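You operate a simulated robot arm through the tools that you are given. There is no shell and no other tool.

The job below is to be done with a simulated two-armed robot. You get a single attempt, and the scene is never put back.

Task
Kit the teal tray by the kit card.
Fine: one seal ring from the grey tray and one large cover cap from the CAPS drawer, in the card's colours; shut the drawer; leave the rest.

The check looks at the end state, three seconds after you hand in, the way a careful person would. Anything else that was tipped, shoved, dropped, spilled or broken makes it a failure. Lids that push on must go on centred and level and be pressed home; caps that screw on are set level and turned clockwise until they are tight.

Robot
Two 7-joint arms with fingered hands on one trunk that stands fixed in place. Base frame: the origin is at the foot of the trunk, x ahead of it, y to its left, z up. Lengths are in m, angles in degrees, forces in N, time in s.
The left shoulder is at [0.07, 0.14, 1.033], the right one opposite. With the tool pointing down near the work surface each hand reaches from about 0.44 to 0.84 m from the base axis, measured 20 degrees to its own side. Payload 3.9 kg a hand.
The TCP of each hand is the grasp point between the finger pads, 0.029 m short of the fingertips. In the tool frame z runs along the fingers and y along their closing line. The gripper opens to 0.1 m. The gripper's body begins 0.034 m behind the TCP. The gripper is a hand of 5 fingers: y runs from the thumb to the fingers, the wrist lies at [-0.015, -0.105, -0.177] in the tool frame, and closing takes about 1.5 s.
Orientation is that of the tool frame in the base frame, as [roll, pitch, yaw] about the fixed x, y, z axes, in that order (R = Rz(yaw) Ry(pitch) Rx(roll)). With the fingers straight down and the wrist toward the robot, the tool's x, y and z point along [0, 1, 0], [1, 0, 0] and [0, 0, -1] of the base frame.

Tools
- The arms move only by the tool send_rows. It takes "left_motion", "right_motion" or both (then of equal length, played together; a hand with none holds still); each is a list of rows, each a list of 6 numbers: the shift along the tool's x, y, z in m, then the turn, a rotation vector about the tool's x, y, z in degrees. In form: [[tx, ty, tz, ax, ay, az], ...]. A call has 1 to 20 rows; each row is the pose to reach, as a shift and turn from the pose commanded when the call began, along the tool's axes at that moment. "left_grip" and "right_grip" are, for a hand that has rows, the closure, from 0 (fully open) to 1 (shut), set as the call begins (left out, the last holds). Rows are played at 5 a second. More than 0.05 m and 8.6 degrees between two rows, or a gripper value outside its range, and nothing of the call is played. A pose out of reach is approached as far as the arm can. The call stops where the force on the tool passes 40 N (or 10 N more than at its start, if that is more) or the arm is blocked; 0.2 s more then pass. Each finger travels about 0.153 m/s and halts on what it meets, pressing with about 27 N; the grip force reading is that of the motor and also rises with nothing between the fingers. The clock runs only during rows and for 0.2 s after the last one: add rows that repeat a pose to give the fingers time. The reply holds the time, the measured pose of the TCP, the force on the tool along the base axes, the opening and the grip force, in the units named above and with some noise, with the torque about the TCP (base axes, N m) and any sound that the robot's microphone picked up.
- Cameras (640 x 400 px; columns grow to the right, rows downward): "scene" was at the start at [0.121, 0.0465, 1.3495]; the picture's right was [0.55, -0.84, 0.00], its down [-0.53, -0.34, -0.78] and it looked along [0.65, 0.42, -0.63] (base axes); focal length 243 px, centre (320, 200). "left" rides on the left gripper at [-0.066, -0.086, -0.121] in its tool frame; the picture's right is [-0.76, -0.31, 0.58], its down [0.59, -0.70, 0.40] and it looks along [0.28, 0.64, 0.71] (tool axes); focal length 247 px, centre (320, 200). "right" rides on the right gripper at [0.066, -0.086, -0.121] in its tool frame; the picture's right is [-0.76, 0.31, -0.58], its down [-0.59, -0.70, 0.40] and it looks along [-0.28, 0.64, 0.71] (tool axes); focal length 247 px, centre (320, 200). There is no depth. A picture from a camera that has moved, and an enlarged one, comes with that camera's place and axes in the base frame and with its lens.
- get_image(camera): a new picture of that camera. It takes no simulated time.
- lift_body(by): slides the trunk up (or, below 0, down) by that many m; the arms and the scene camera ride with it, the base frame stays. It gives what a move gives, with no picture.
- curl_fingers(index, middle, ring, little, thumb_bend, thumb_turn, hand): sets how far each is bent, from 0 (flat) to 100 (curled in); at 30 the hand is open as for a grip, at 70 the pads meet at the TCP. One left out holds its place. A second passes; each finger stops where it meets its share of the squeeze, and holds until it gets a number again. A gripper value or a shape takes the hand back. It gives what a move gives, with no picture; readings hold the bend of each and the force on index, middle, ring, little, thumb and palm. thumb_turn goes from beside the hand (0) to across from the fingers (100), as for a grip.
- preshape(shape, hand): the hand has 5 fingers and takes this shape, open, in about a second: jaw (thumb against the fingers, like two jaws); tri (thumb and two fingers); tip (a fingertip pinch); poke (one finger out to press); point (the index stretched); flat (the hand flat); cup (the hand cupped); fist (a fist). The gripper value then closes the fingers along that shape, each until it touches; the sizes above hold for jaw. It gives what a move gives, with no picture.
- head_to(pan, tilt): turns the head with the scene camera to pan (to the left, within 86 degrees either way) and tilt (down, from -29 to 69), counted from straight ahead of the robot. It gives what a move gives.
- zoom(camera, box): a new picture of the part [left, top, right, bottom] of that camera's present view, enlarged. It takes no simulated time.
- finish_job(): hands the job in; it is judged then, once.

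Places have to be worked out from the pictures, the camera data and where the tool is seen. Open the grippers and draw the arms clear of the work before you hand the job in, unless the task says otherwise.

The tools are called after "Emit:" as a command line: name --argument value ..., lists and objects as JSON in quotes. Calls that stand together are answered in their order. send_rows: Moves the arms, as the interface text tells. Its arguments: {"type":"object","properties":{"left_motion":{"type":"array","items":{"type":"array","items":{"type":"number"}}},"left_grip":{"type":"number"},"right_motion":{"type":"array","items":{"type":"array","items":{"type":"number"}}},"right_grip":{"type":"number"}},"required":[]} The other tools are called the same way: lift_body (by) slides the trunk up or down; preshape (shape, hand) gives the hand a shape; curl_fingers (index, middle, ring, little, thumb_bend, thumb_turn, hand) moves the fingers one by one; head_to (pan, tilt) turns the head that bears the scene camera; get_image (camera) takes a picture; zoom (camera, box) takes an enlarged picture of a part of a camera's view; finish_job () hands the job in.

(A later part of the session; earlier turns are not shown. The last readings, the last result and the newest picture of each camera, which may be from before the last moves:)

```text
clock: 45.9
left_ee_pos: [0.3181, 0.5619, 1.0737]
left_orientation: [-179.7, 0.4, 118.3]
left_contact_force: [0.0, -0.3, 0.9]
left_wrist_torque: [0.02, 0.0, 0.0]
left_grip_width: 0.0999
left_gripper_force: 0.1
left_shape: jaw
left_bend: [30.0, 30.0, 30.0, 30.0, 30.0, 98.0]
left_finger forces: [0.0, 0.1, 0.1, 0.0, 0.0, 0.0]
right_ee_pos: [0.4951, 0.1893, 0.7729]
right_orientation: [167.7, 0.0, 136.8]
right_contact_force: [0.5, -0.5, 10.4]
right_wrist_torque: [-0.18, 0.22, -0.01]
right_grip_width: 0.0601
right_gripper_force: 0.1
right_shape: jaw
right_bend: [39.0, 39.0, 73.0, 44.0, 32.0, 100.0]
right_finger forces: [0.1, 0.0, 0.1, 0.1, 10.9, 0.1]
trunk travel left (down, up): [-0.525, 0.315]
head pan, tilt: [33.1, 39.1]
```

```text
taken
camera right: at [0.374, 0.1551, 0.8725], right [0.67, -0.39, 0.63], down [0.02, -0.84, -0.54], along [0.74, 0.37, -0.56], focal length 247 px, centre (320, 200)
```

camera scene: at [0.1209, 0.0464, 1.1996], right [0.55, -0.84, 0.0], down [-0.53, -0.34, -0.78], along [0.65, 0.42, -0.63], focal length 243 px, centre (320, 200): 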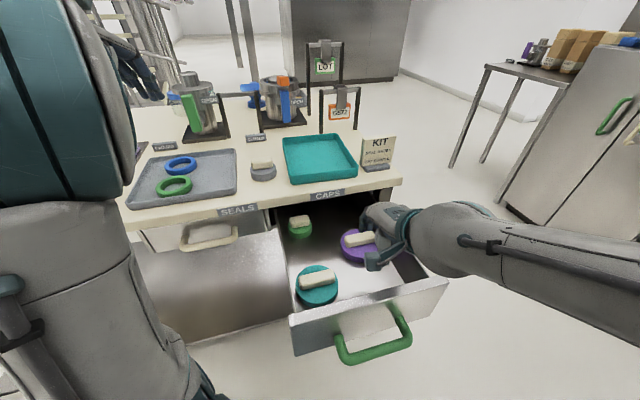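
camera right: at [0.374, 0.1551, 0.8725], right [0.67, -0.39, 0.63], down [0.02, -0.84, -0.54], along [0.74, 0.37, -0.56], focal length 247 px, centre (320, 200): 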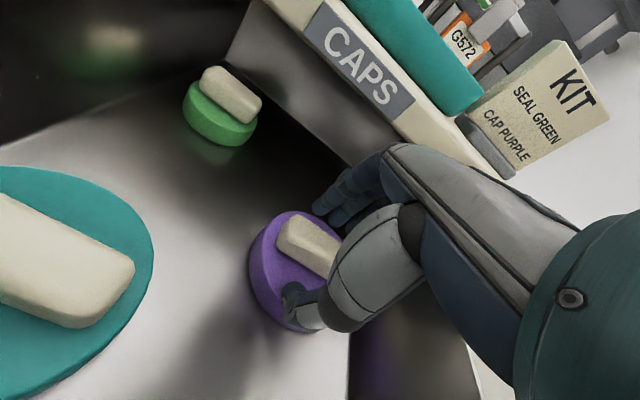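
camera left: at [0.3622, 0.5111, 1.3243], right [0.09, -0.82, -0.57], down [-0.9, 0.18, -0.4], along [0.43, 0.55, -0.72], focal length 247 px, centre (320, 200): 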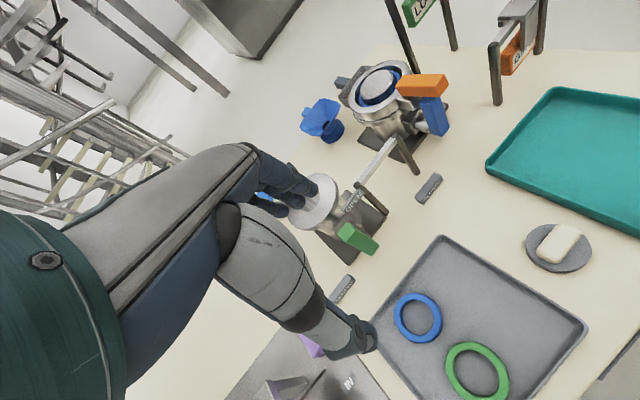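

The thumb tip rests on the disc (11 N). I ease up 3 mm and close on the bar.

Emit:
send_rows --right_motion '[[0, 0, -0.003, 0, 0, 0], [0, 0, -0.003, 0, 0, 0], [0, 0, -0.003, 0, 0, 0], [0, 0, -0.003, 0, 0, 0], [0, 0, -0.003, 0, 0, 0], [0, 0, -0.003, 0, 0, 0], [0, 0, -0.003, 0, 0, 0], [0, 0, -0.003, 0, 0, 0]]' --right_grip 1.0

Emit:
get_image --camera "right"

Emit:
zoom --camera "scene" --box '[290, 180, 430, 268]'

```text
clock: 47.6
left_ee_pos: [0.317, 0.5634, 1.0725]
left_orientation: [-179.8, 0.5, 118.2]
left_contact_force: [0.3, 0.8, 0.0]
left_wrist_torque: [-0.01, 0.01, 0.01]
left_grip_width: 0.0997
left_gripper_force: 0.1
left_shape: jaw
left_bend: [30.0, 30.0, 30.0, 30.0, 30.0, 98.0]
left_finger forces: [0.0, 0.0, 0.0, 0.0, 0.0, 0.0]
right_ee_pos: [0.4962, 0.1895, 0.7731]
right_orientation: [168.0, -0.1, 136.9]
right_contact_force: [1.1, 0.6, 1.6]
right_wrist_torque: [-0.05, 0.02, 0.02]
right_grip_width: 0.0253
right_gripper_force: 26.9
right_shape: jaw
right_bend: [63.0, 60.0, 73.0, 67.0, 43.0, 99.0]
right_finger forces: [14.2, 7.0, 2.6, 0.1, 23.8, 0.0]
trunk travel left (down, up): [-0.525, 0.315]
head pan, tilt: [33.1, 39.1]
```

```text
taken
camera right: at [0.3742, 0.1545, 0.874], right [0.68, -0.39, 0.63], down [0.02, -0.84, -0.54], along [0.74, 0.37, -0.56], focal length 247 px, centre (320, 200)
```

right: 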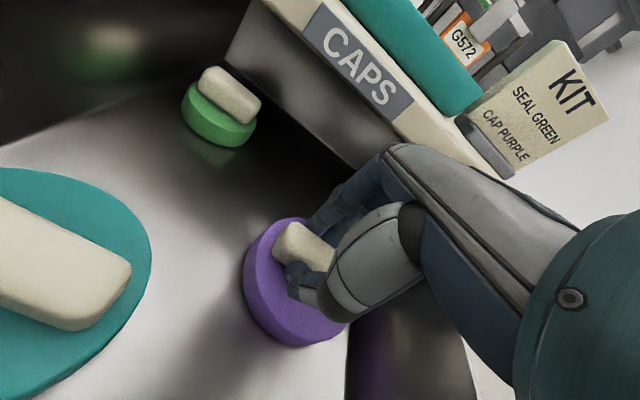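

```text
4.55 times, centred on (360, 224) of scene
camera zoom: at [0.121, 0.0464, 1.1995], right [0.55, -0.84, 0.0], down [-0.53, -0.34, -0.78], along [0.65, 0.42, -0.63], focal length 1103 px, centre (138, 91)
```

zoom: 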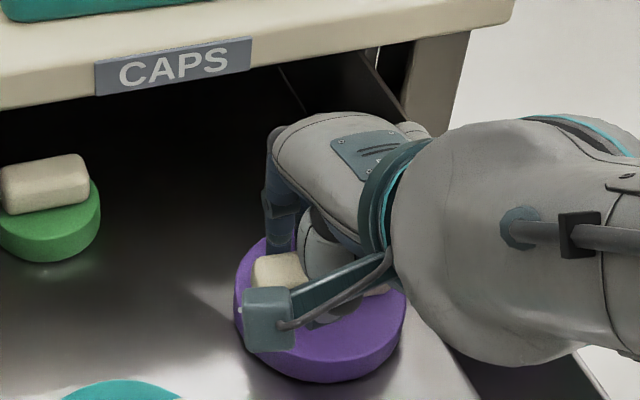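

Firm grip on the bar (25 mm, 27 N). I lift along the tool axis, leaning away from the table edge.

Emit:
send_rows --right_motion '[[0, 0, -0.015, 0, 0, 0], [0, -0.004, -0.035, 0, 0, 0], [0, -0.008, -0.055, 0, 0, 0], [0, -0.012, -0.075, 0, 0, 0], [0, -0.016, -0.095, 0, 0, 0], [0, -0.02, -0.11, 0, 0, 0]]'

Emit:
get_image --camera "right"

Emit:
get_image --camera "scene"

```text
clock: 49.0
left_ee_pos: [0.3175, 0.5632, 1.0726]
left_orientation: [-179.7, 0.2, 118.3]
left_contact_force: [-0.9, 0.0, 0.1]
left_wrist_torque: [0.02, 0.0, -0.04]
left_grip_width: 0.0997
left_gripper_force: 0.0
left_shape: jaw
left_bend: [30.0, 30.0, 30.0, 30.0, 30.0, 98.0]
left_finger forces: [0.0, 0.0, 0.0, 0.0, 0.0, 0.0]
right_ee_pos: [0.4656, 0.1571, 0.8773]
right_orientation: [168.0, -0.2, 136.9]
right_contact_force: [-0.4, -0.2, -0.3]
right_wrist_torque: [-0.03, 0.02, -0.03]
right_grip_width: 0.0248
right_gripper_force: 27.0
right_shape: jaw
right_bend: [63.0, 61.0, 73.0, 67.0, 43.0, 98.0]
right_finger forces: [14.3, 6.2, 2.6, 0.0, 23.0, 0.1]
trunk travel left (down, up): [-0.525, 0.315]
head pan, tilt: [33.1, 39.1]
```

```text
taken
camera right: at [0.345, 0.1236, 0.9779], right [0.68, -0.39, 0.63], down [0.02, -0.84, -0.54], along [0.74, 0.37, -0.57], focal length 247 px, centre (320, 200)
```

right: 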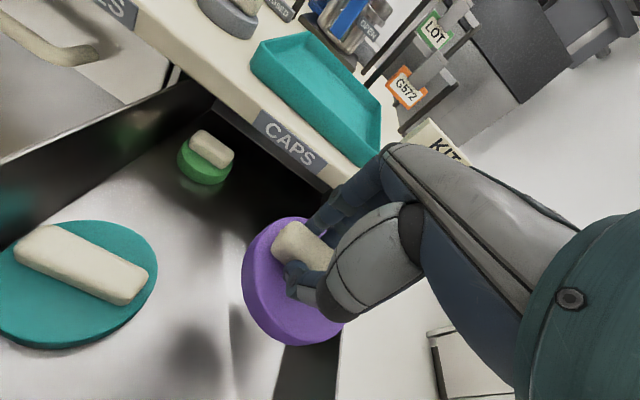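

```text
taken
camera scene: at [0.1208, 0.0463, 1.1995], right [0.55, -0.84, 0.0], down [-0.53, -0.34, -0.78], along [0.65, 0.42, -0.63], focal length 243 px, centre (320, 200)
```

scene: 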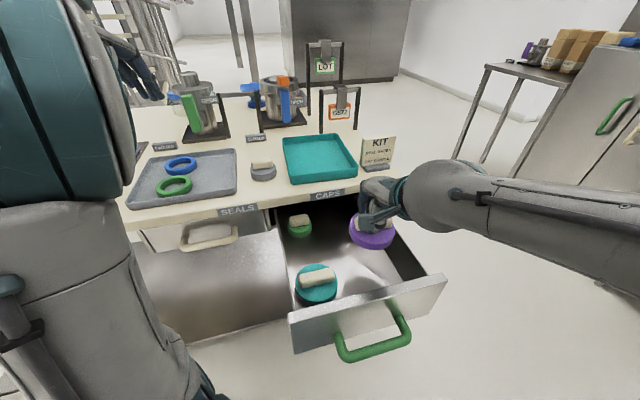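

The purple cap is lifted cleanly. I raise the trunk 0.15 m to gain height and reach for the teal tray.

Emit:
lift_body --by 0.15

Emit:
get_image --camera "scene"

Emit:
get_image --camera "right"

```text
clock: 50.8
left_ee_pos: [0.3184, 0.5635, 1.2211]
left_orientation: [-179.7, 0.4, 118.3]
left_contact_force: [1.1, 0.5, 0.7]
left_wrist_torque: [0.03, 0.0, -0.01]
left_grip_width: 0.0998
left_gripper_force: 0.0
left_shape: jaw
left_bend: [30.0, 30.0, 30.0, 30.0, 30.0, 98.0]
left_finger forces: [0.0, 0.0, 0.0, 0.0, 0.0, 0.1]
right_ee_pos: [0.4671, 0.1572, 1.0274]
right_orientation: [168.0, -0.1, 137.1]
right_contact_force: [-0.2, -0.4, -1.3]
right_wrist_torque: [0.01, -0.03, -0.02]
right_grip_width: 0.0249
right_gripper_force: 26.7
right_shape: jaw
right_bend: [63.0, 61.0, 73.0, 67.0, 43.0, 98.0]
right_finger forces: [14.3, 6.2, 2.7, 0.1, 23.0, 0.0]
trunk travel left (down, up): [-0.675, 0.165]
head pan, tilt: [33.1, 39.1]
```

```text
taken
camera scene: at [0.1213, 0.0465, 1.3494], right [0.55, -0.84, 0.0], down [-0.53, -0.34, -0.78], along [0.65, 0.42, -0.63], focal length 243 px, centre (320, 200)
```

scene: 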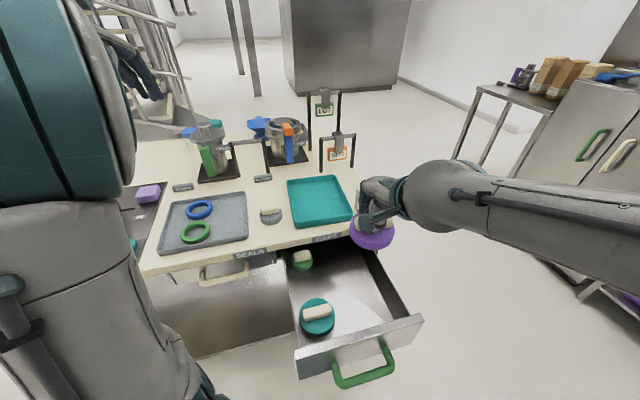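

```text
taken
camera right: at [0.3457, 0.1238, 1.1275], right [0.68, -0.39, 0.63], down [0.02, -0.84, -0.54], along [0.74, 0.37, -0.57], focal length 247 px, centre (320, 200)
```

right: 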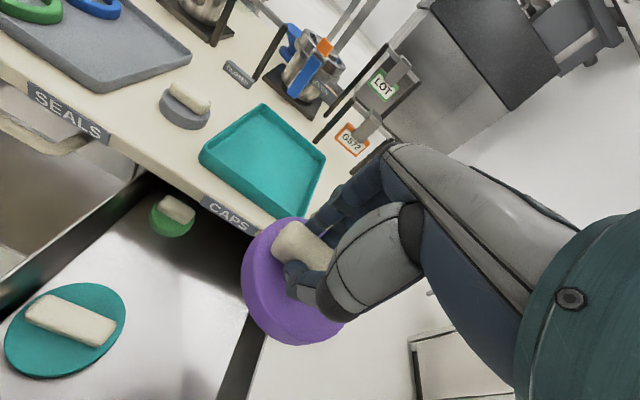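

Now I measure the teal tray precisely before placing.

Emit:
zoom --camera "scene" --box '[270, 165, 370, 240]'

Emit:
zoom --camera "right" --box '[180, 80, 380, 230]'

```text
5.33 times, centred on (320, 202) of scene
camera zoom: at [0.1213, 0.0465, 1.3494], right [0.55, -0.84, 0.0], down [-0.53, -0.34, -0.78], along [0.65, 0.42, -0.63], focal length 1294 px, centre (320, 187)
```

zoom: 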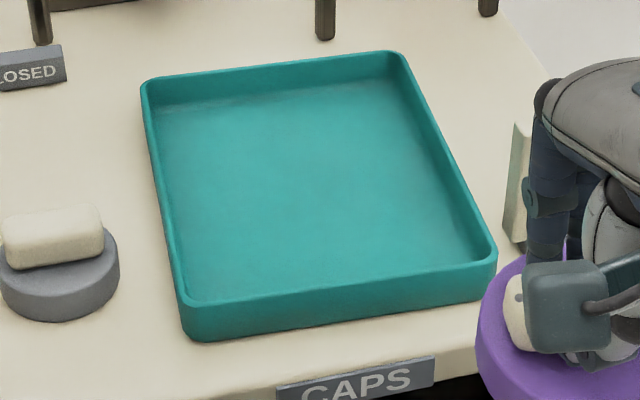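

```text
2.67 times, centred on (280, 155) of right
camera zoom: at [0.3457, 0.1238, 1.1275], right [0.68, -0.39, 0.63], down [0.02, -0.84, -0.54], along [0.74, 0.37, -0.57], focal length 659 px, centre (427, 320)
```

zoom: 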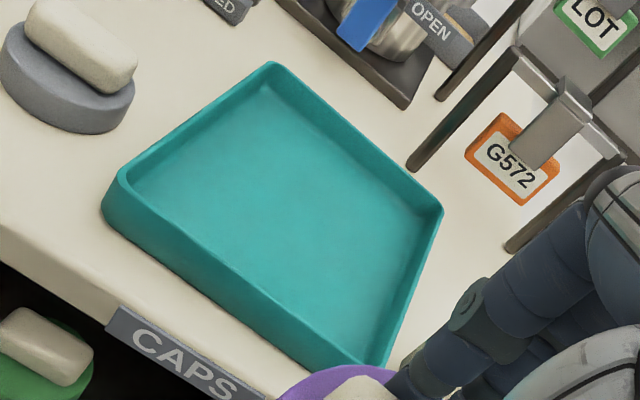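

Tray corners give centre [0.603, 0.371], outer 0.165 × 0.197 m. I'll put the cap near-right (target centre [0.592, 0.328]) and later the ring far-left. Moving the cap over the tray at safe height.

Emit:
send_rows --right_motion '[[0.0074, 0.0401, 0.0085, 0, 0, 0], [0.0147, 0.0801, 0.017, 0, 0, 0], [0.0221, 0.1202, 0.0256, 0, 0, 0], [0.0294, 0.1602, 0.0341, 0, 0, 0], [0.0368, 0.2003, 0.0426, 0, 0, 0], [0.0368, 0.2003, 0.0426, 0, 0, 0]]'

Emit:
get_image --camera "scene"

Emit:
get_image --camera "right"

Emit:
get_image --camera "left"

```text
clock: 52.4
left_ee_pos: [0.3195, 0.5641, 1.2215]
left_orientation: [-179.7, 0.4, 118.2]
left_contact_force: [0.2, -0.2, -0.2]
left_wrist_torque: [-0.04, -0.03, 0.0]
left_grip_width: 0.0996
left_gripper_force: 0.1
left_shape: jaw
left_bend: [30.0, 30.0, 30.0, 30.0, 30.0, 98.0]
left_finger forces: [0.0, 0.0, 0.1, 0.1, 0.0, 0.1]
right_ee_pos: [0.5885, 0.2967, 1.0357]
right_orientation: [167.3, -1.3, 134.9]
right_contact_force: [0.4, -0.4, -1.6]
right_wrist_torque: [0.02, 0.01, -0.03]
right_grip_width: 0.0248
right_gripper_force: 27.0
right_shape: jaw
right_bend: [64.0, 61.0, 73.0, 67.0, 43.0, 98.0]
right_finger forces: [14.3, 6.0, 2.5, 0.1, 22.8, 0.0]
right hand out of reach, approached as far as the arm can: row 5, 6
trunk travel left (down, up): [-0.675, 0.165]
head pan, tilt: [33.1, 39.1]
stopped in row 6 (right hand): the arm was blocked; the commanded pose is now the measured one
```

```text
taken
camera scene: at [0.1229, 0.048, 1.3492], right [0.55, -0.84, 0.0], down [-0.53, -0.35, -0.77], along [0.65, 0.42, -0.63], focal length 243 px, centre (320, 200)
```

scene: 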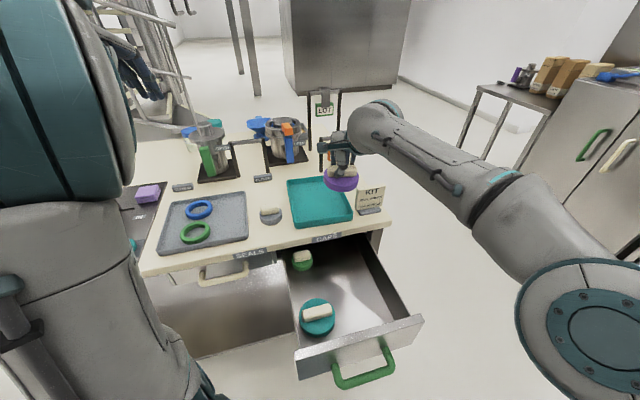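

```text
taken
camera right: at [0.4664, 0.2656, 1.1371], right [0.67, -0.42, 0.61], down [-0.02, -0.83, -0.56], along [0.75, 0.36, -0.56], focal length 247 px, centre (320, 200)
```

right: 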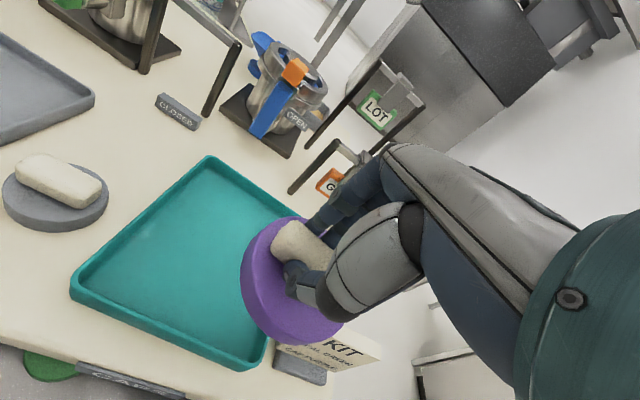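

```text
taken
camera left: at [0.2754, 0.466, 1.3433], right [0.09, -0.82, -0.57], down [-0.9, 0.18, -0.4], along [0.43, 0.55, -0.72], focal length 247 px, centre (320, 200)
```

left: 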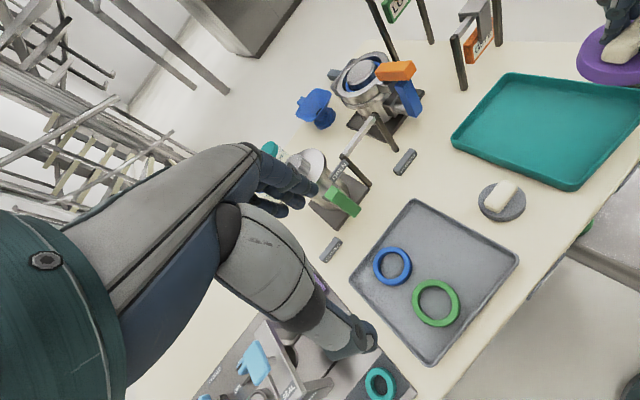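

The arm reached its lateral limit 3 cm short at this height; the cap is over the near-right corner. Lower down the wrist has a bit more horizontal reach, so I descend partway (cap still above the rim) while moving toward the target.

Emit:
send_rows --right_motion '[[0.0075, 0.0018, 0.0136, 0.18, -0.2, 0], [0.015, 0.0036, 0.0271, 0.36, -0.41, 0], [0.0224, 0.0053, 0.0407, 0.54, -0.61, 0], [0.0299, 0.0071, 0.0542, 0.72, -0.82, 0], [0.0299, 0.0071, 0.0542, 0.72, -0.82, 0]]'

Emit:
get_image --camera "right"

```text
clock: 53.6
left_ee_pos: [0.3174, 0.5643, 1.222]
left_orientation: [-179.8, 0.3, 118.3]
left_contact_force: [0.4, 0.5, 0.3]
left_wrist_torque: [-0.03, -0.01, -0.01]
left_grip_width: 0.0996
left_gripper_force: 0.2
left_shape: jaw
left_bend: [30.0, 30.0, 30.0, 30.0, 30.0, 98.0]
left_finger forces: [0.1, 0.1, 0.0, 0.0, 0.1, 0.0]
right_ee_pos: [0.5768, 0.3298, 0.993]
right_orientation: [167.8, -0.5, 134.9]
right_contact_force: [-0.1, 0.4, -1.4]
right_wrist_torque: [-0.01, -0.01, 0.02]
right_grip_width: 0.0248
right_gripper_force: 26.8
right_shape: jaw
right_bend: [64.0, 61.0, 73.0, 67.0, 43.0, 98.0]
right_finger forces: [14.4, 5.9, 2.7, 0.0, 22.8, 0.0]
right hand out of reach, approached as far as the arm can: row 4, 5
trunk travel left (down, up): [-0.675, 0.165]
head pan, tilt: [33.1, 39.1]
```

```text
taken
camera right: at [0.4539, 0.2992, 1.0932], right [0.66, -0.41, 0.62], down [-0.01, -0.84, -0.54], along [0.75, 0.35, -0.56], focal length 247 px, centre (320, 200)
```

right: 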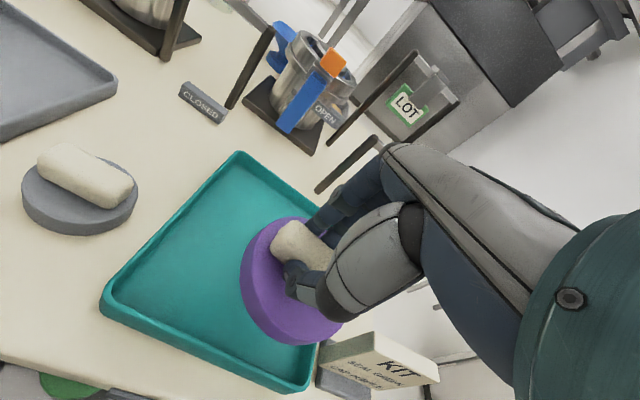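

Nearly there. I check the cap's position over the tray with a scene zoom.

Emit:
zoom --camera "scene" --box '[270, 150, 390, 240]'

Emit:
zoom --camera "left" --box '[440, 0, 640, 200]'

```text
4.44 times, centred on (330, 195) of scene
camera zoom: at [0.1206, 0.0466, 1.3496], right [0.55, -0.84, 0.0], down [-0.53, -0.34, -0.78], along [0.65, 0.42, -0.63], focal length 1078 px, centre (276, 222)
```

zoom: 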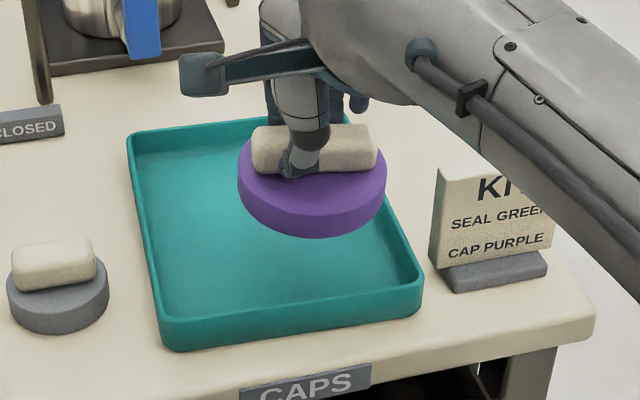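

```text
2.00 times, centred on (540, 100) of left
camera zoom: at [0.273, 0.4646, 1.3444], right [0.09, -0.82, -0.57], down [-0.9, 0.18, -0.4], along [0.43, 0.55, -0.72], focal length 494 px, centre (-120, 400)
```

zoom: 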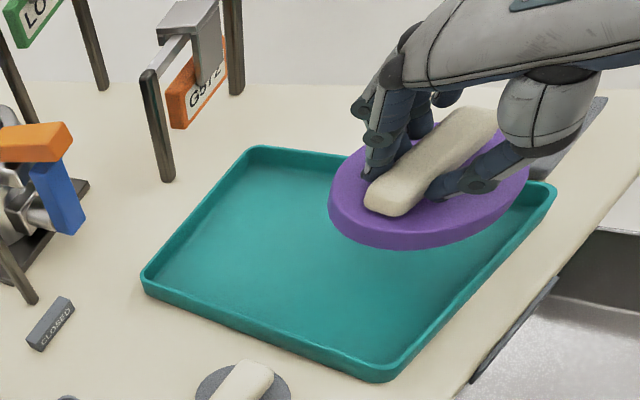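

Scene and left views agree the cap (≈92 mm wide) is centred near [0.580, 0.319], needing ~12 mm more toward the far side. I try a slightly smaller yaw (easier for the arm) while advancing and lowering, cap still above the rim.

Emit:
send_rows --right_motion '[[0, 0.002, 0.01, 0, -0.55, 2.6], [-0.0001, 0.004, 0.02, 0, -1.1, 5.2], [-0.0002, 0.0059, 0.03, 0, -1.66, 7.8], [-0.0002, 0.0059, 0.03, 0, -1.66, 7.8], [-0.0002, 0.0059, 0.03, 0, -1.66, 7.8]]'

Emit:
zoom --camera "scene" --box '[270, 150, 390, 240]'

Emit:
zoom --camera "left" --box '[440, 0, 640, 200]'

```text
clock: 54.8
left_ee_pos: [0.3178, 0.5636, 1.2221]
left_orientation: [-179.8, 0.3, 118.4]
left_contact_force: [0.3, -0.6, -0.7]
left_wrist_torque: [-0.05, -0.01, 0.02]
left_grip_width: 0.0999
left_gripper_force: 0.1
left_shape: jaw
left_bend: [30.0, 30.0, 30.0, 30.0, 30.0, 98.0]
left_finger forces: [0.1, 0.0, 0.1, 0.0, 0.1, 0.1]
right_ee_pos: [0.5935, 0.3178, 0.9733]
right_orientation: [167.8, -0.2, 127.0]
right_contact_force: [-0.1, -0.8, -0.6]
right_wrist_torque: [0.02, 0.0, -0.01]
right_grip_width: 0.025
right_gripper_force: 27.5
right_shape: jaw
right_bend: [64.0, 61.0, 73.0, 67.0, 43.0, 98.0]
right_finger forces: [14.2, 5.9, 2.6, 0.0, 22.8, 0.0]
right hand out of reach, approached as far as the arm can: row 1, 2, 3, 4, 5
trunk travel left (down, up): [-0.675, 0.165]
head pan, tilt: [33.1, 39.1]
```

```text
4.44 times, centred on (330, 195) of scene
camera zoom: at [0.1212, 0.0467, 1.3495], right [0.55, -0.84, 0.0], down [-0.53, -0.34, -0.78], along [0.65, 0.42, -0.63], focal length 1078 px, centre (276, 222)
```

zoom: 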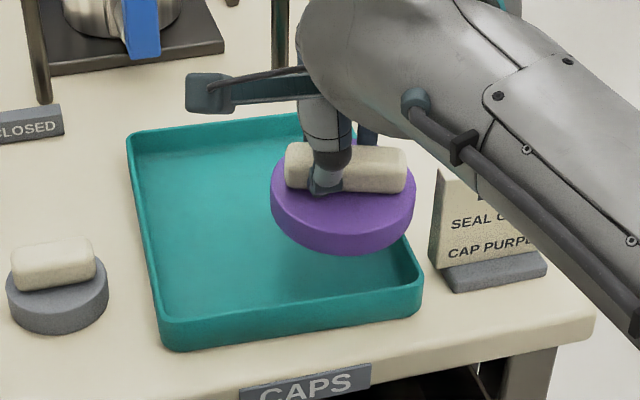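

```text
2.00 times, centred on (540, 100) of left
camera zoom: at [0.2736, 0.4647, 1.3442], right [0.09, -0.82, -0.57], down [-0.9, 0.18, -0.4], along [0.43, 0.55, -0.72], focal length 494 px, centre (-120, 400)
```

zoom: 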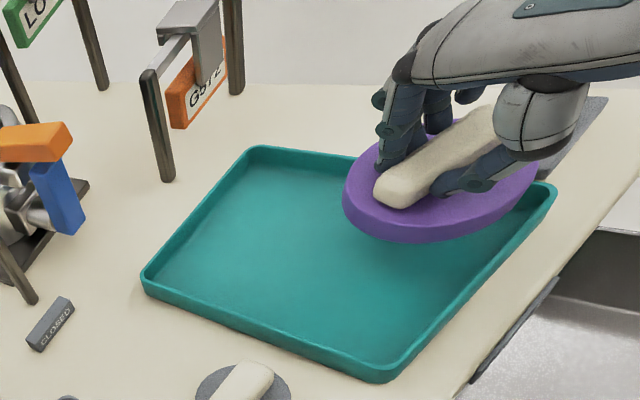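

A smaller yaw makes it worse; the limit is a fixed wrist distance from the shoulder. I raise the trunk 3 cm (wrist level with shoulder gives the most reach) and return to yaw 135 while approaching the target.

Emit:
lift_body --by 0.03

Emit:
send_rows --right_motion '[[0.0072, -0.0012, 0.009, 0, 0.55, -2.6], [0.0144, -0.0024, 0.018, 0, 1.1, -5.2], [0.0216, -0.0036, 0.028, 0, 1.66, -7.8], [0.0216, -0.0036, 0.0383, 0, 1.66, -7.8], [0.0216, -0.0036, 0.0383, 0, 1.66, -7.8]]'

Emit:
zoom --camera "scene" --box '[270, 150, 390, 240]'

Emit:
zoom --camera "left" --box '[440, 0, 640, 200]'

```text
clock: 55.5
left_ee_pos: [0.3176, 0.563, 1.2524]
left_orientation: [-179.7, 0.3, 118.3]
left_contact_force: [-0.7, -0.6, -0.6]
left_wrist_torque: [-0.03, 0.01, 0.01]
left_grip_width: 0.0998
left_gripper_force: 0.0
left_shape: jaw
left_bend: [30.0, 30.0, 30.0, 30.0, 30.0, 98.0]
left_finger forces: [0.0, 0.0, 0.0, 0.1, 0.0, 0.0]
right_ee_pos: [0.5944, 0.3162, 1.0036]
right_orientation: [167.9, -0.4, 127.0]
right_contact_force: [1.0, -0.8, -0.7]
right_wrist_torque: [-0.03, -0.02, 0.0]
right_grip_width: 0.0248
right_gripper_force: 26.9
right_shape: jaw
right_bend: [64.0, 61.0, 73.0, 67.0, 43.0, 98.0]
right_finger forces: [14.2, 6.0, 2.6, 0.0, 22.8, 0.0]
trunk travel left (down, up): [-0.705, 0.135]
head pan, tilt: [33.1, 39.1]
```

```text
clock: 56.8
left_ee_pos: [0.3179, 0.5635, 1.2524]
left_orientation: [-179.8, 0.3, 118.3]
left_contact_force: [-0.4, -0.1, 0.6]
left_wrist_torque: [-0.01, 0.0, 0.0]
left_grip_width: 0.0999
left_gripper_force: 0.1
left_shape: jaw
left_bend: [30.0, 30.0, 30.0, 30.0, 30.0, 98.0]
left_finger forces: [0.1, 0.0, 0.1, 0.0, 0.0, 0.1]
right_ee_pos: [0.5832, 0.3327, 0.9642]
right_orientation: [167.7, -0.4, 135.0]
right_contact_force: [0.4, 0.2, -0.7]
right_wrist_torque: [0.01, 0.0, 0.01]
right_grip_width: 0.025
right_gripper_force: 27.2
right_shape: jaw
right_bend: [64.0, 61.0, 73.0, 67.0, 43.0, 98.0]
right_finger forces: [14.2, 5.9, 2.6, 0.1, 22.8, 0.1]
right hand out of reach, approached as far as the arm can: row 2, 3, 4, 5
trunk travel left (down, up): [-0.705, 0.135]
head pan, tilt: [33.1, 39.1]
```

```text
4.44 times, centred on (330, 195) of scene
camera zoom: at [0.1213, 0.0462, 1.3795], right [0.55, -0.84, 0.0], down [-0.53, -0.34, -0.78], along [0.65, 0.42, -0.63], focal length 1078 px, centre (276, 222)
```

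zoom: 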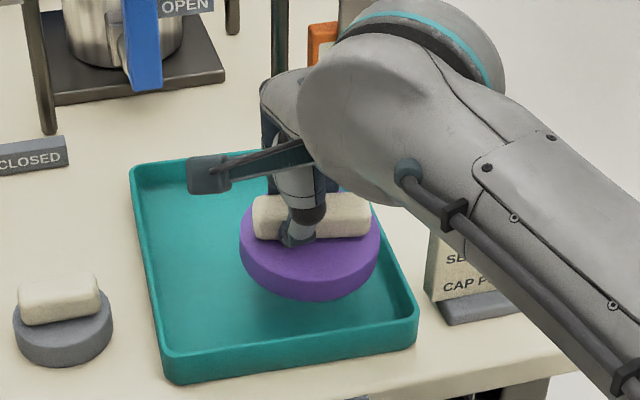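

```text
2.00 times, centred on (540, 100) of left
camera zoom: at [0.2737, 0.4642, 1.3744], right [0.09, -0.82, -0.57], down [-0.9, 0.18, -0.4], along [0.43, 0.55, -0.72], focal length 494 px, centre (-120, 400)
```

zoom: 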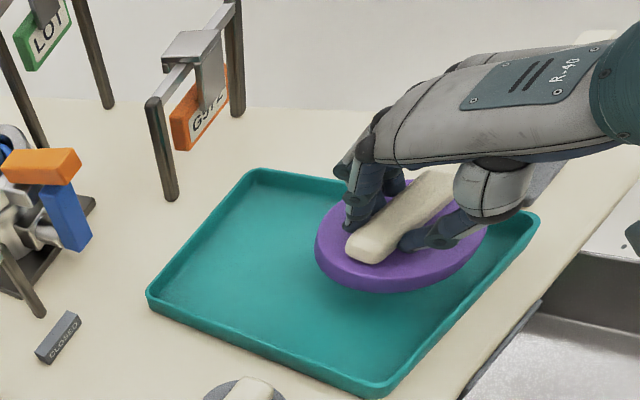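

The cap (n≈−0.045 from tray centre) would just catch the near wall. Tilting the hand another 8° gains ~2 cm of reach at the cost of a small cap tilt (near edge lower), which will settle flat on release. I do that above the rim first.

Emit:
send_rows --right_motion '[[0, 0.003, 0.0006, -4, 0, 0], [0, 0.0059, 0.0013, -8, 0, 0], [0, 0.0059, 0.0013, -8, 0, 0], [0, 0.0059, 0.0013, -8, 0, 0]]'

Emit:
zoom --camera "scene" --box '[270, 150, 390, 240]'

Emit:
zoom --camera "left" --box '[440, 0, 640, 200]'

```text
clock: 57.8
left_ee_pos: [0.3181, 0.563, 1.2536]
left_orientation: [-179.8, 0.3, 118.3]
left_contact_force: [-0.1, -0.3, -0.5]
left_wrist_torque: [-0.01, -0.02, -0.01]
left_grip_width: 0.1
left_gripper_force: 0.0
left_shape: jaw
left_bend: [30.0, 30.0, 30.0, 30.0, 30.0, 98.0]
left_finger forces: [0.1, 0.0, 0.0, 0.0, 0.0, 0.0]
right_ee_pos: [0.5852, 0.3377, 0.9641]
right_orientation: [159.8, -0.2, 134.8]
right_contact_force: [-0.7, 0.6, -1.0]
right_wrist_torque: [0.0, 0.05, 0.02]
right_grip_width: 0.0247
right_gripper_force: 26.9
right_shape: jaw
right_bend: [64.0, 62.0, 73.0, 67.0, 43.0, 98.0]
right_finger forces: [14.2, 5.9, 2.6, 0.1, 22.8, 0.0]
trunk travel left (down, up): [-0.705, 0.135]
head pan, tilt: [33.1, 39.1]
```

```text
4.44 times, centred on (330, 195) of scene
camera zoom: at [0.1212, 0.0464, 1.3795], right [0.55, -0.84, 0.0], down [-0.53, -0.34, -0.78], along [0.65, 0.42, -0.63], focal length 1078 px, centre (276, 222)
```

zoom: 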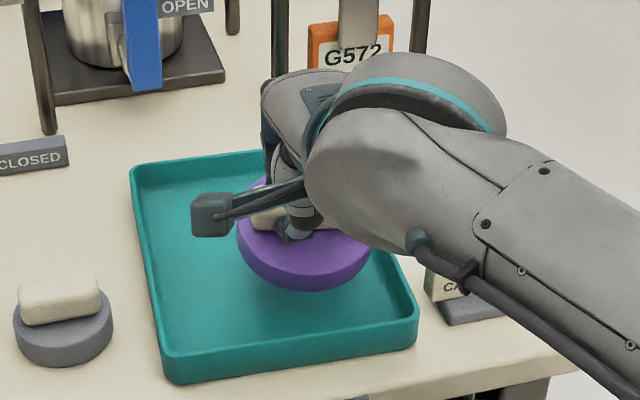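

```text
2.00 times, centred on (540, 100) of left
camera zoom: at [0.2736, 0.4644, 1.3743], right [0.09, -0.82, -0.57], down [-0.9, 0.18, -0.4], along [0.43, 0.55, -0.72], focal length 494 px, centre (-120, 400)
```

zoom: 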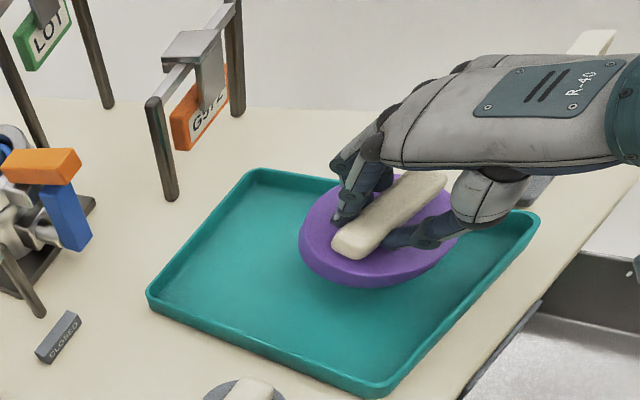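

Within reach now and well inside the near wall. I lower vertically ~2.2 cm toward the tray floor in small steps.

Emit:
send_rows --right_motion '[[0, -0.0021, 0.0056, 0, 0, 0], [0, -0.0041, 0.0113, 0, 0, 0], [0, -0.0062, 0.0169, 0, 0, 0], [0, -0.0075, 0.0207, 0, 0, 0], [0, -0.0075, 0.0207, 0, 0, 0]]'

Emit:
zoom --camera "scene" --box '[270, 150, 390, 240]'

Emit:
zoom --camera "left" --box '[440, 0, 640, 200]'

```text
clock: 59.0
left_ee_pos: [0.3171, 0.564, 1.2524]
left_orientation: [-179.8, 0.3, 118.2]
left_contact_force: [0.1, -0.5, -0.2]
left_wrist_torque: [-0.04, 0.02, 0.0]
left_grip_width: 0.1001
left_gripper_force: 0.0
left_shape: jaw
left_bend: [30.0, 30.0, 30.0, 30.0, 30.0, 98.0]
left_finger forces: [0.0, 0.0, 0.0, 0.0, 0.0, 0.0]
right_ee_pos: [0.5873, 0.3383, 0.9422]
right_orientation: [159.8, -0.4, 135.0]
right_contact_force: [0.4, 0.7, -0.8]
right_wrist_torque: [0.03, 0.03, -0.03]
right_grip_width: 0.025
right_gripper_force: 27.1
right_shape: jaw
right_bend: [64.0, 62.0, 73.0, 67.0, 43.0, 98.0]
right_finger forces: [14.2, 5.9, 2.6, 0.0, 22.8, 0.1]
trunk travel left (down, up): [-0.705, 0.135]
head pan, tilt: [33.1, 39.1]
```

```text
4.44 times, centred on (330, 195) of scene
camera zoom: at [0.1212, 0.0464, 1.3795], right [0.55, -0.84, 0.0], down [-0.53, -0.34, -0.78], along [0.65, 0.42, -0.63], focal length 1078 px, centre (276, 222)
```

zoom: 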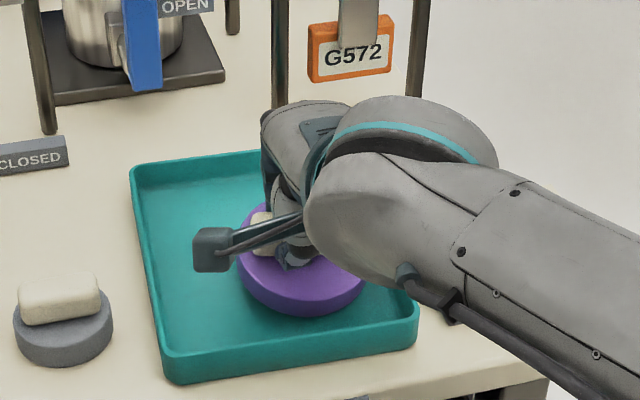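

```text
2.00 times, centred on (540, 100) of left
camera zoom: at [0.2737, 0.4644, 1.3743], right [0.09, -0.82, -0.57], down [-0.9, 0.18, -0.4], along [0.43, 0.55, -0.72], focal length 494 px, centre (-120, 400)
```

zoom: 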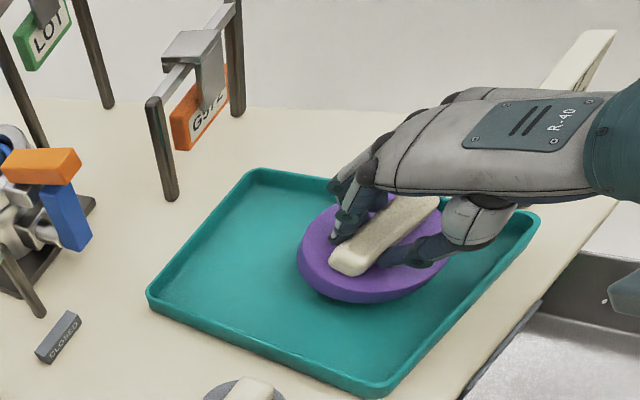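

No contact yet. I continue down in 3 mm steps until it touches.

Emit:
send_rows --right_motion '[[0, -0.001, 0.0028, 0, 0, 0], [0, -0.0021, 0.0056, 0, 0, 0], [0, -0.0027, 0.0075, 0, 0, 0], [0, -0.0027, 0.0075, 0, 0, 0]]'

```text
clock: 60.0
left_ee_pos: [0.3179, 0.5629, 1.2517]
left_orientation: [-179.8, 0.3, 118.4]
left_contact_force: [0.0, 0.7, -0.3]
left_wrist_torque: [-0.02, -0.01, 0.01]
left_grip_width: 0.0997
left_gripper_force: 0.1
left_shape: jaw
left_bend: [30.0, 30.0, 30.0, 30.0, 30.0, 98.0]
left_finger forces: [0.0, 0.1, 0.1, 0.0, 0.0, 0.1]
right_ee_pos: [0.5877, 0.3382, 0.9335]
right_orientation: [159.7, -0.4, 134.9]
right_contact_force: [-0.2, 0.1, -0.9]
right_wrist_torque: [-0.01, 0.01, 0.01]
right_grip_width: 0.0249
right_gripper_force: 27.5
right_shape: jaw
right_bend: [64.0, 62.0, 73.0, 67.0, 43.0, 98.0]
right_finger forces: [14.2, 5.9, 2.3, 0.0, 22.8, 0.1]
trunk travel left (down, up): [-0.705, 0.135]
head pan, tilt: [33.1, 39.1]
```

Still free at z=0.9335. Continue down another centimetre in small steps.

Emit:
send_rows --right_motion '[[0, -0.001, 0.0028, 0, 0, 0], [0, -0.002, 0.0052, 0, 0, 0], [0, -0.0027, 0.0075, 0, 0, 0], [0, -0.0034, 0.0094, 0, 0, 0], [0, -0.0034, 0.0094, 0, 0, 0]]'

Emit:
zoom --camera "left" --box '[440, 0, 640, 200]'

Emit:
zoom --camera "scene" --box '[270, 150, 390, 240]'

```text
clock: 61.1
left_ee_pos: [0.3162, 0.5622, 1.2526]
left_orientation: [-179.9, 0.4, 118.4]
left_contact_force: [-0.2, 0.1, 0.0]
left_wrist_torque: [0.02, 0.0, -0.01]
left_grip_width: 0.0998
left_gripper_force: 0.0
left_shape: jaw
left_bend: [30.0, 30.0, 30.0, 30.0, 30.0, 98.0]
left_finger forces: [0.0, 0.1, 0.0, 0.1, 0.0, 0.1]
right_ee_pos: [0.5862, 0.3362, 0.9265]
right_orientation: [159.6, -0.2, 134.9]
right_contact_force: [2.7, 1.8, 11.1]
right_wrist_torque: [-0.13, 0.13, 0.05]
right_grip_width: 0.0257
right_gripper_force: 26.9
right_shape: jaw
right_bend: [62.0, 60.0, 73.0, 67.0, 76.0, 98.0]
right_finger forces: [19.6, 8.3, 3.8, 0.0, 27.1, 0.0]
trunk travel left (down, up): [-0.705, 0.135]
head pan, tilt: [33.1, 39.1]
```

```text
2.00 times, centred on (540, 100) of left
camera zoom: at [0.2724, 0.4637, 1.3749], right [0.09, -0.82, -0.57], down [-0.9, 0.18, -0.4], along [0.43, 0.55, -0.72], focal length 494 px, centre (-120, 400)
```

zoom: 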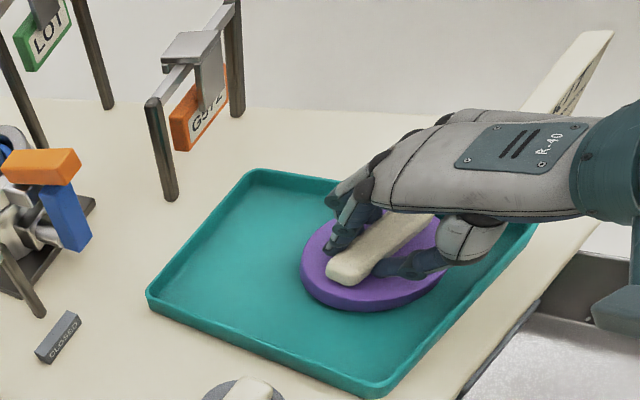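

```text
4.44 times, centred on (330, 195) of scene
camera zoom: at [0.1199, 0.0457, 1.3797], right [0.55, -0.84, 0.0], down [-0.53, -0.34, -0.78], along [0.65, 0.42, -0.63], focal length 1078 px, centre (276, 222)
```

zoom: 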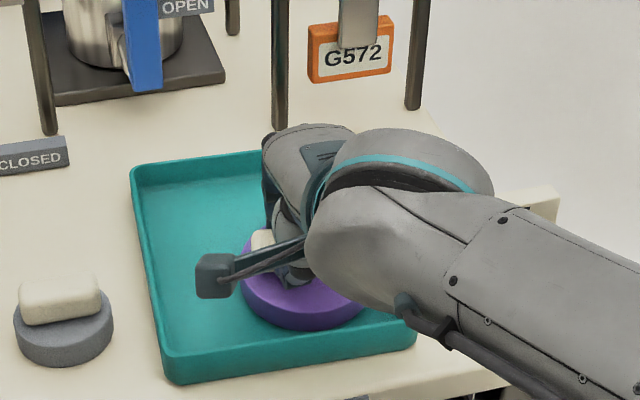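

Contact at 11 N and the cap now lies flat on the tray floor. I release with a partial opening so the thumb stays clear of the near wall.

Emit:
send_rows --right_motion '[[0, 0.0005, -0.002, 0, 0, 0], [0, 0.0005, -0.002, 0, 0, 0], [0, 0.0005, -0.002, 0, 0, 0], [0, 0.0005, -0.002, 0, 0, 0], [0, 0.0005, -0.002, 0, 0, 0]]' --right_grip 0.5

Emit:
zoom --camera "left" --box '[440, 0, 640, 200]'

Emit:
get_image --camera "right"

```text
clock: 62.4
left_ee_pos: [0.318, 0.5629, 1.2532]
left_orientation: [-179.8, 0.2, 118.4]
left_contact_force: [0.6, -0.4, 0.6]
left_wrist_torque: [-0.02, -0.01, 0.02]
left_grip_width: 0.0997
left_gripper_force: 0.0
left_shape: jaw
left_bend: [30.0, 30.0, 30.0, 30.0, 30.0, 98.0]
left_finger forces: [0.0, 0.1, 0.0, 0.1, 0.1, 0.0]
right_ee_pos: [0.5868, 0.3378, 0.9259]
right_orientation: [159.8, -0.5, 135.0]
right_contact_force: [-0.4, 0.4, 3.4]
right_wrist_torque: [0.0, 0.01, -0.01]
right_grip_width: 0.0498
right_gripper_force: 0.1
right_shape: jaw
right_bend: [41.0, 43.0, 74.0, 49.0, 34.0, 100.0]
right_finger forces: [0.0, 0.0, 0.1, 0.0, 3.0, 0.1]
trunk travel left (down, up): [-0.705, 0.135]
head pan, tilt: [33.1, 39.1]
```

```text
2.00 times, centred on (540, 100) of left
camera zoom: at [0.2731, 0.4643, 1.3745], right [0.09, -0.82, -0.57], down [-0.9, 0.18, -0.4], along [0.43, 0.55, -0.72], focal length 494 px, centre (-120, 400)
```

zoom: 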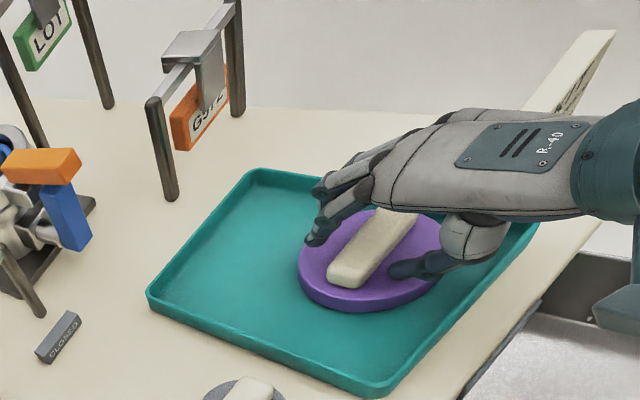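

```text
taken
camera right: at [0.4544, 0.2982, 1.0107], right [0.6, -0.48, 0.64], down [0.04, -0.78, -0.62], along [0.8, 0.4, -0.45], focal length 247 px, centre (320, 200)
```

right: 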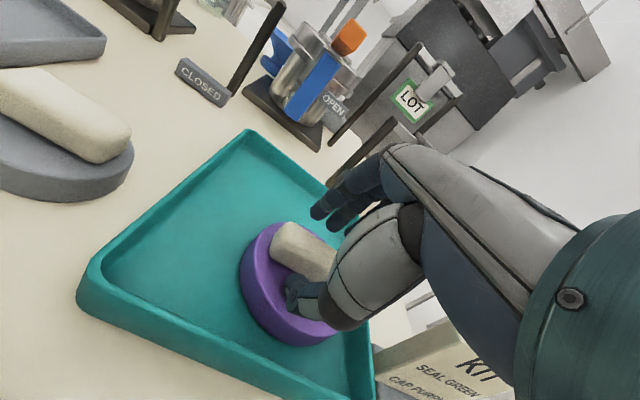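

The cap sits flat and free in the tray. I lift the right hand straight up and then back away.

Emit:
send_rows --right_motion '[[0, 0.0068, -0.0188, 0, 0, 0], [0, 0.0171, -0.047, 0, 0, 0], [0, 0.0274, -0.0752, 0, 0, 0], [0, 0.03, -0.105, 0, 0, 0], [0, 0.0, -0.13, 0, 0, 0], [0, -0.04, -0.14, 0, 0, 0], [0, -0.08, -0.15, 0, 0, 0], [0, -0.12, -0.16, 0, 0, 0]]'

Emit:
get_image --camera "scene"

Emit:
zoom --camera "scene" --box '[240, 150, 400, 250]'

```text
clock: 64.2
left_ee_pos: [0.3175, 0.5619, 1.2536]
left_orientation: [-179.8, 0.2, 118.3]
left_contact_force: [0.4, -0.5, -0.3]
left_wrist_torque: [0.02, -0.04, 0.01]
left_grip_width: 0.1002
left_gripper_force: 0.0
left_shape: jaw
left_bend: [30.0, 30.0, 30.0, 30.0, 30.0, 98.0]
left_finger forces: [0.0, 0.1, 0.1, 0.0, 0.0, 0.1]
right_ee_pos: [0.4683, 0.2163, 1.0338]
right_orientation: [159.6, -0.3, 135.0]
right_contact_force: [0.6, -0.9, 0.5]
right_wrist_torque: [0.02, 0.02, 0.02]
right_grip_width: 0.05
right_gripper_force: 0.1
right_shape: jaw
right_bend: [41.0, 43.0, 74.0, 49.0, 35.0, 100.0]
right_finger forces: [0.0, 0.1, 0.1, 0.0, 0.0, 0.0]
trunk travel left (down, up): [-0.705, 0.135]
head pan, tilt: [33.1, 39.1]
```

```text
taken
camera scene: at [0.121, 0.0441, 1.3796], right [0.55, -0.84, 0.0], down [-0.53, -0.34, -0.78], along [0.65, 0.42, -0.63], focal length 243 px, centre (320, 200)
```

scene: 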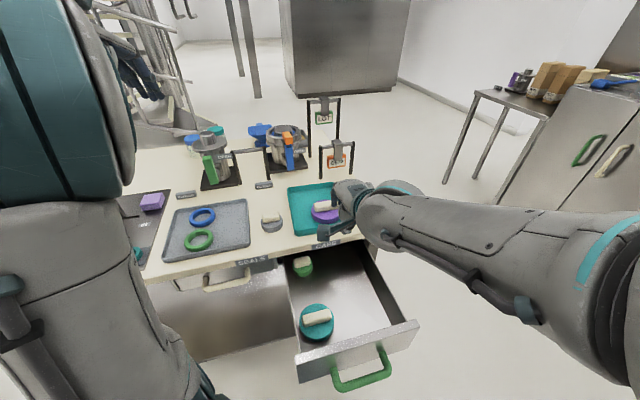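

```text
4.00 times, centred on (320, 200) of scene
camera zoom: at [0.121, 0.0441, 1.3796], right [0.55, -0.84, 0.0], down [-0.53, -0.34, -0.78], along [0.65, 0.42, -0.63], focal length 970 px, centre (320, 200)
```

zoom: 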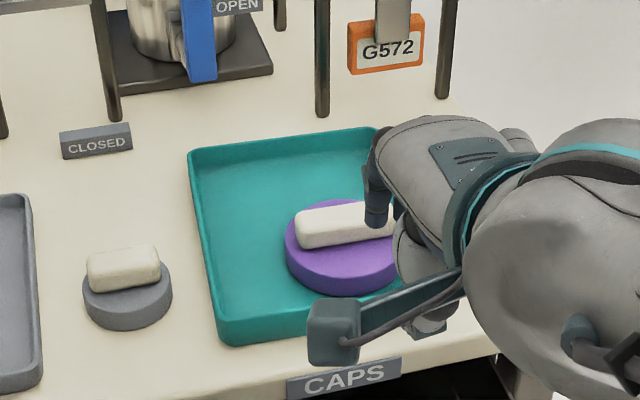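

The purple cap lies flat inside the tray with room left at the far-left. I draw the right hand back and to the right, then check the card and tray.

Emit:
send_rows --right_motion '[[-0.0138, -0.0408, -0.0191, 0, 0, 0], [-0.0276, -0.0817, -0.0382, 0, 0, 0], [-0.0414, -0.1225, -0.0573, 0, 0, 0], [-0.0552, -0.1633, -0.0764, 0, 0, 0]]' --right_grip 0

Emit:
get_image --camera "scene"

Emit:
zoom --camera "scene" --box '[260, 150, 400, 250]'

```text
clock: 65.2
left_ee_pos: [0.3171, 0.5591, 1.2553]
left_orientation: [-179.9, 0.1, 118.3]
left_contact_force: [-0.5, 0.3, 0.4]
left_wrist_torque: [0.05, -0.02, 0.03]
left_grip_width: 0.0999
left_gripper_force: 0.1
left_shape: jaw
left_bend: [30.0, 30.0, 30.0, 30.0, 30.0, 98.0]
left_finger forces: [0.1, 0.0, 0.1, 0.0, 0.1, 0.1]
right_ee_pos: [0.3791, 0.0503, 1.0505]
right_orientation: [159.9, -0.5, 134.8]
right_contact_force: [-0.8, -0.9, 1.0]
right_wrist_torque: [0.0, -0.03, -0.03]
right_grip_width: 0.0998
right_gripper_force: 0.0
right_shape: jaw
right_bend: [30.0, 30.0, 30.0, 30.0, 30.0, 98.0]
right_finger forces: [0.1, 0.1, 0.1, 0.1, 0.0, 0.0]
right hand out of reach, approached as far as the arm can: row 1
trunk travel left (down, up): [-0.705, 0.135]
head pan, tilt: [33.1, 39.1]
```

```text
taken
camera scene: at [0.1204, 0.0428, 1.3797], right [0.55, -0.84, 0.0], down [-0.53, -0.34, -0.78], along [0.65, 0.43, -0.63], focal length 243 px, centre (320, 200)
```

scene: 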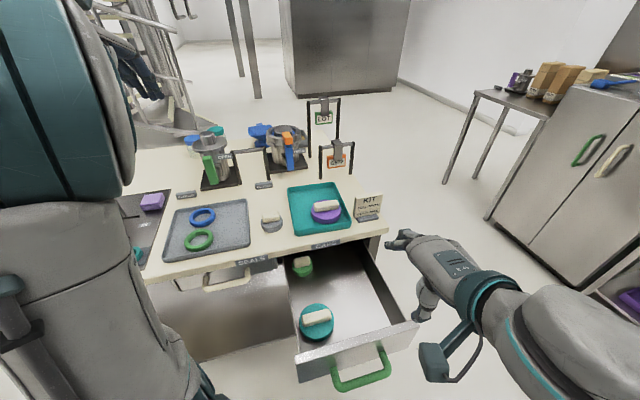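

```text
4.00 times, centred on (330, 200) of scene
camera zoom: at [0.1204, 0.0428, 1.3797], right [0.55, -0.84, 0.0], down [-0.53, -0.34, -0.78], along [0.65, 0.43, -0.63], focal length 970 px, centre (280, 200)
```

zoom: 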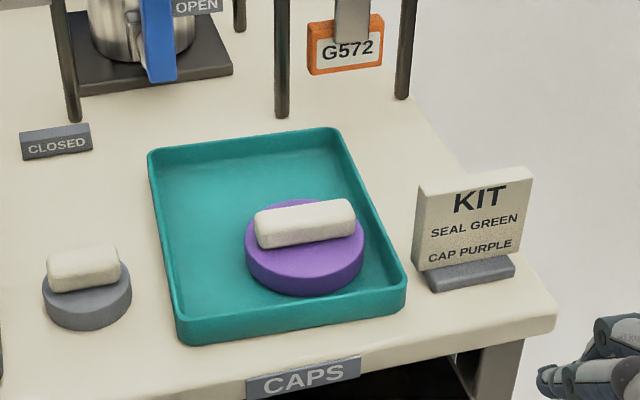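

Cap flat in tray, card and everything else undisturbed. Next I'll close the drawer with the right hand: I turn it horizontal again, off to the right of the drawer front.

Emit:
send_rows --right_motion '[[-0.013, -0.0122, 0.0109, -7.8, 0, 0], [-0.0261, -0.0244, 0.0219, -15.6, 0, 0], [-0.0391, -0.0367, 0.0328, -23.4, 0, 0], [-0.0521, -0.0489, 0.0437, -31.2, 0, 0], [-0.0652, -0.0611, 0.0547, -39, 0, 0], [-0.0782, -0.0733, 0.0656, -46.8, 0, 0], [-0.0912, -0.0856, 0.0765, -54.6, 0, 0], [-0.1043, -0.0978, 0.0875, -62.4, 0, 0], [-0.1173, -0.11, 0.0984, -70, 0, 0]]'

Emit:
get_image --camera "scene"

```text
clock: 67.2
left_ee_pos: [0.3173, 0.563, 1.253]
left_orientation: [-179.8, 0.3, 118.3]
left_contact_force: [1.1, 0.2, 0.8]
left_wrist_torque: [-0.01, 0.01, -0.01]
left_grip_width: 0.0997
left_gripper_force: 0.1
left_shape: jaw
left_bend: [30.0, 30.0, 30.0, 30.0, 30.0, 98.0]
left_finger forces: [0.0, 0.1, 0.0, 0.0, 0.0, 0.0]
right_ee_pos: [0.4115, -0.0798, 0.917]
right_orientation: [89.7, -0.4, 135.0]
right_contact_force: [0.5, -0.4, 0.2]
right_wrist_torque: [-0.02, -0.02, 0.02]
right_grip_width: 0.1
right_gripper_force: 0.1
right_shape: jaw
right_bend: [30.0, 30.0, 30.0, 30.0, 30.0, 98.0]
right_finger forces: [0.0, 0.0, 0.1, 0.1, 0.0, 0.0]
right hand out of reach, approached as far as the arm can: row 1, 2, 3, 4, 5, 6
trunk travel left (down, up): [-0.705, 0.135]
head pan, tilt: [33.1, 39.1]
```

```text
taken
camera scene: at [0.1217, 0.0461, 1.3795], right [0.55, -0.84, 0.0], down [-0.53, -0.34, -0.78], along [0.65, 0.42, -0.63], focal length 243 px, centre (320, 200)
```

scene: 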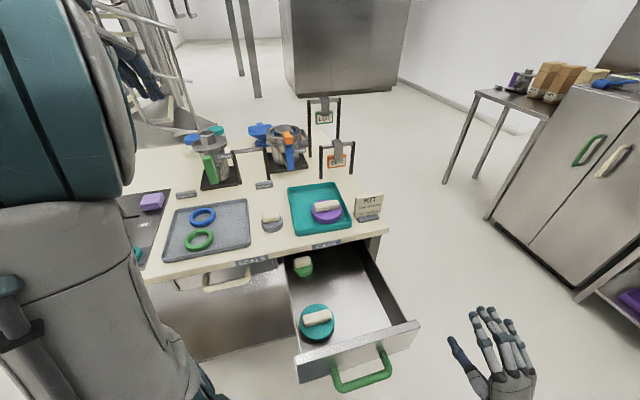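

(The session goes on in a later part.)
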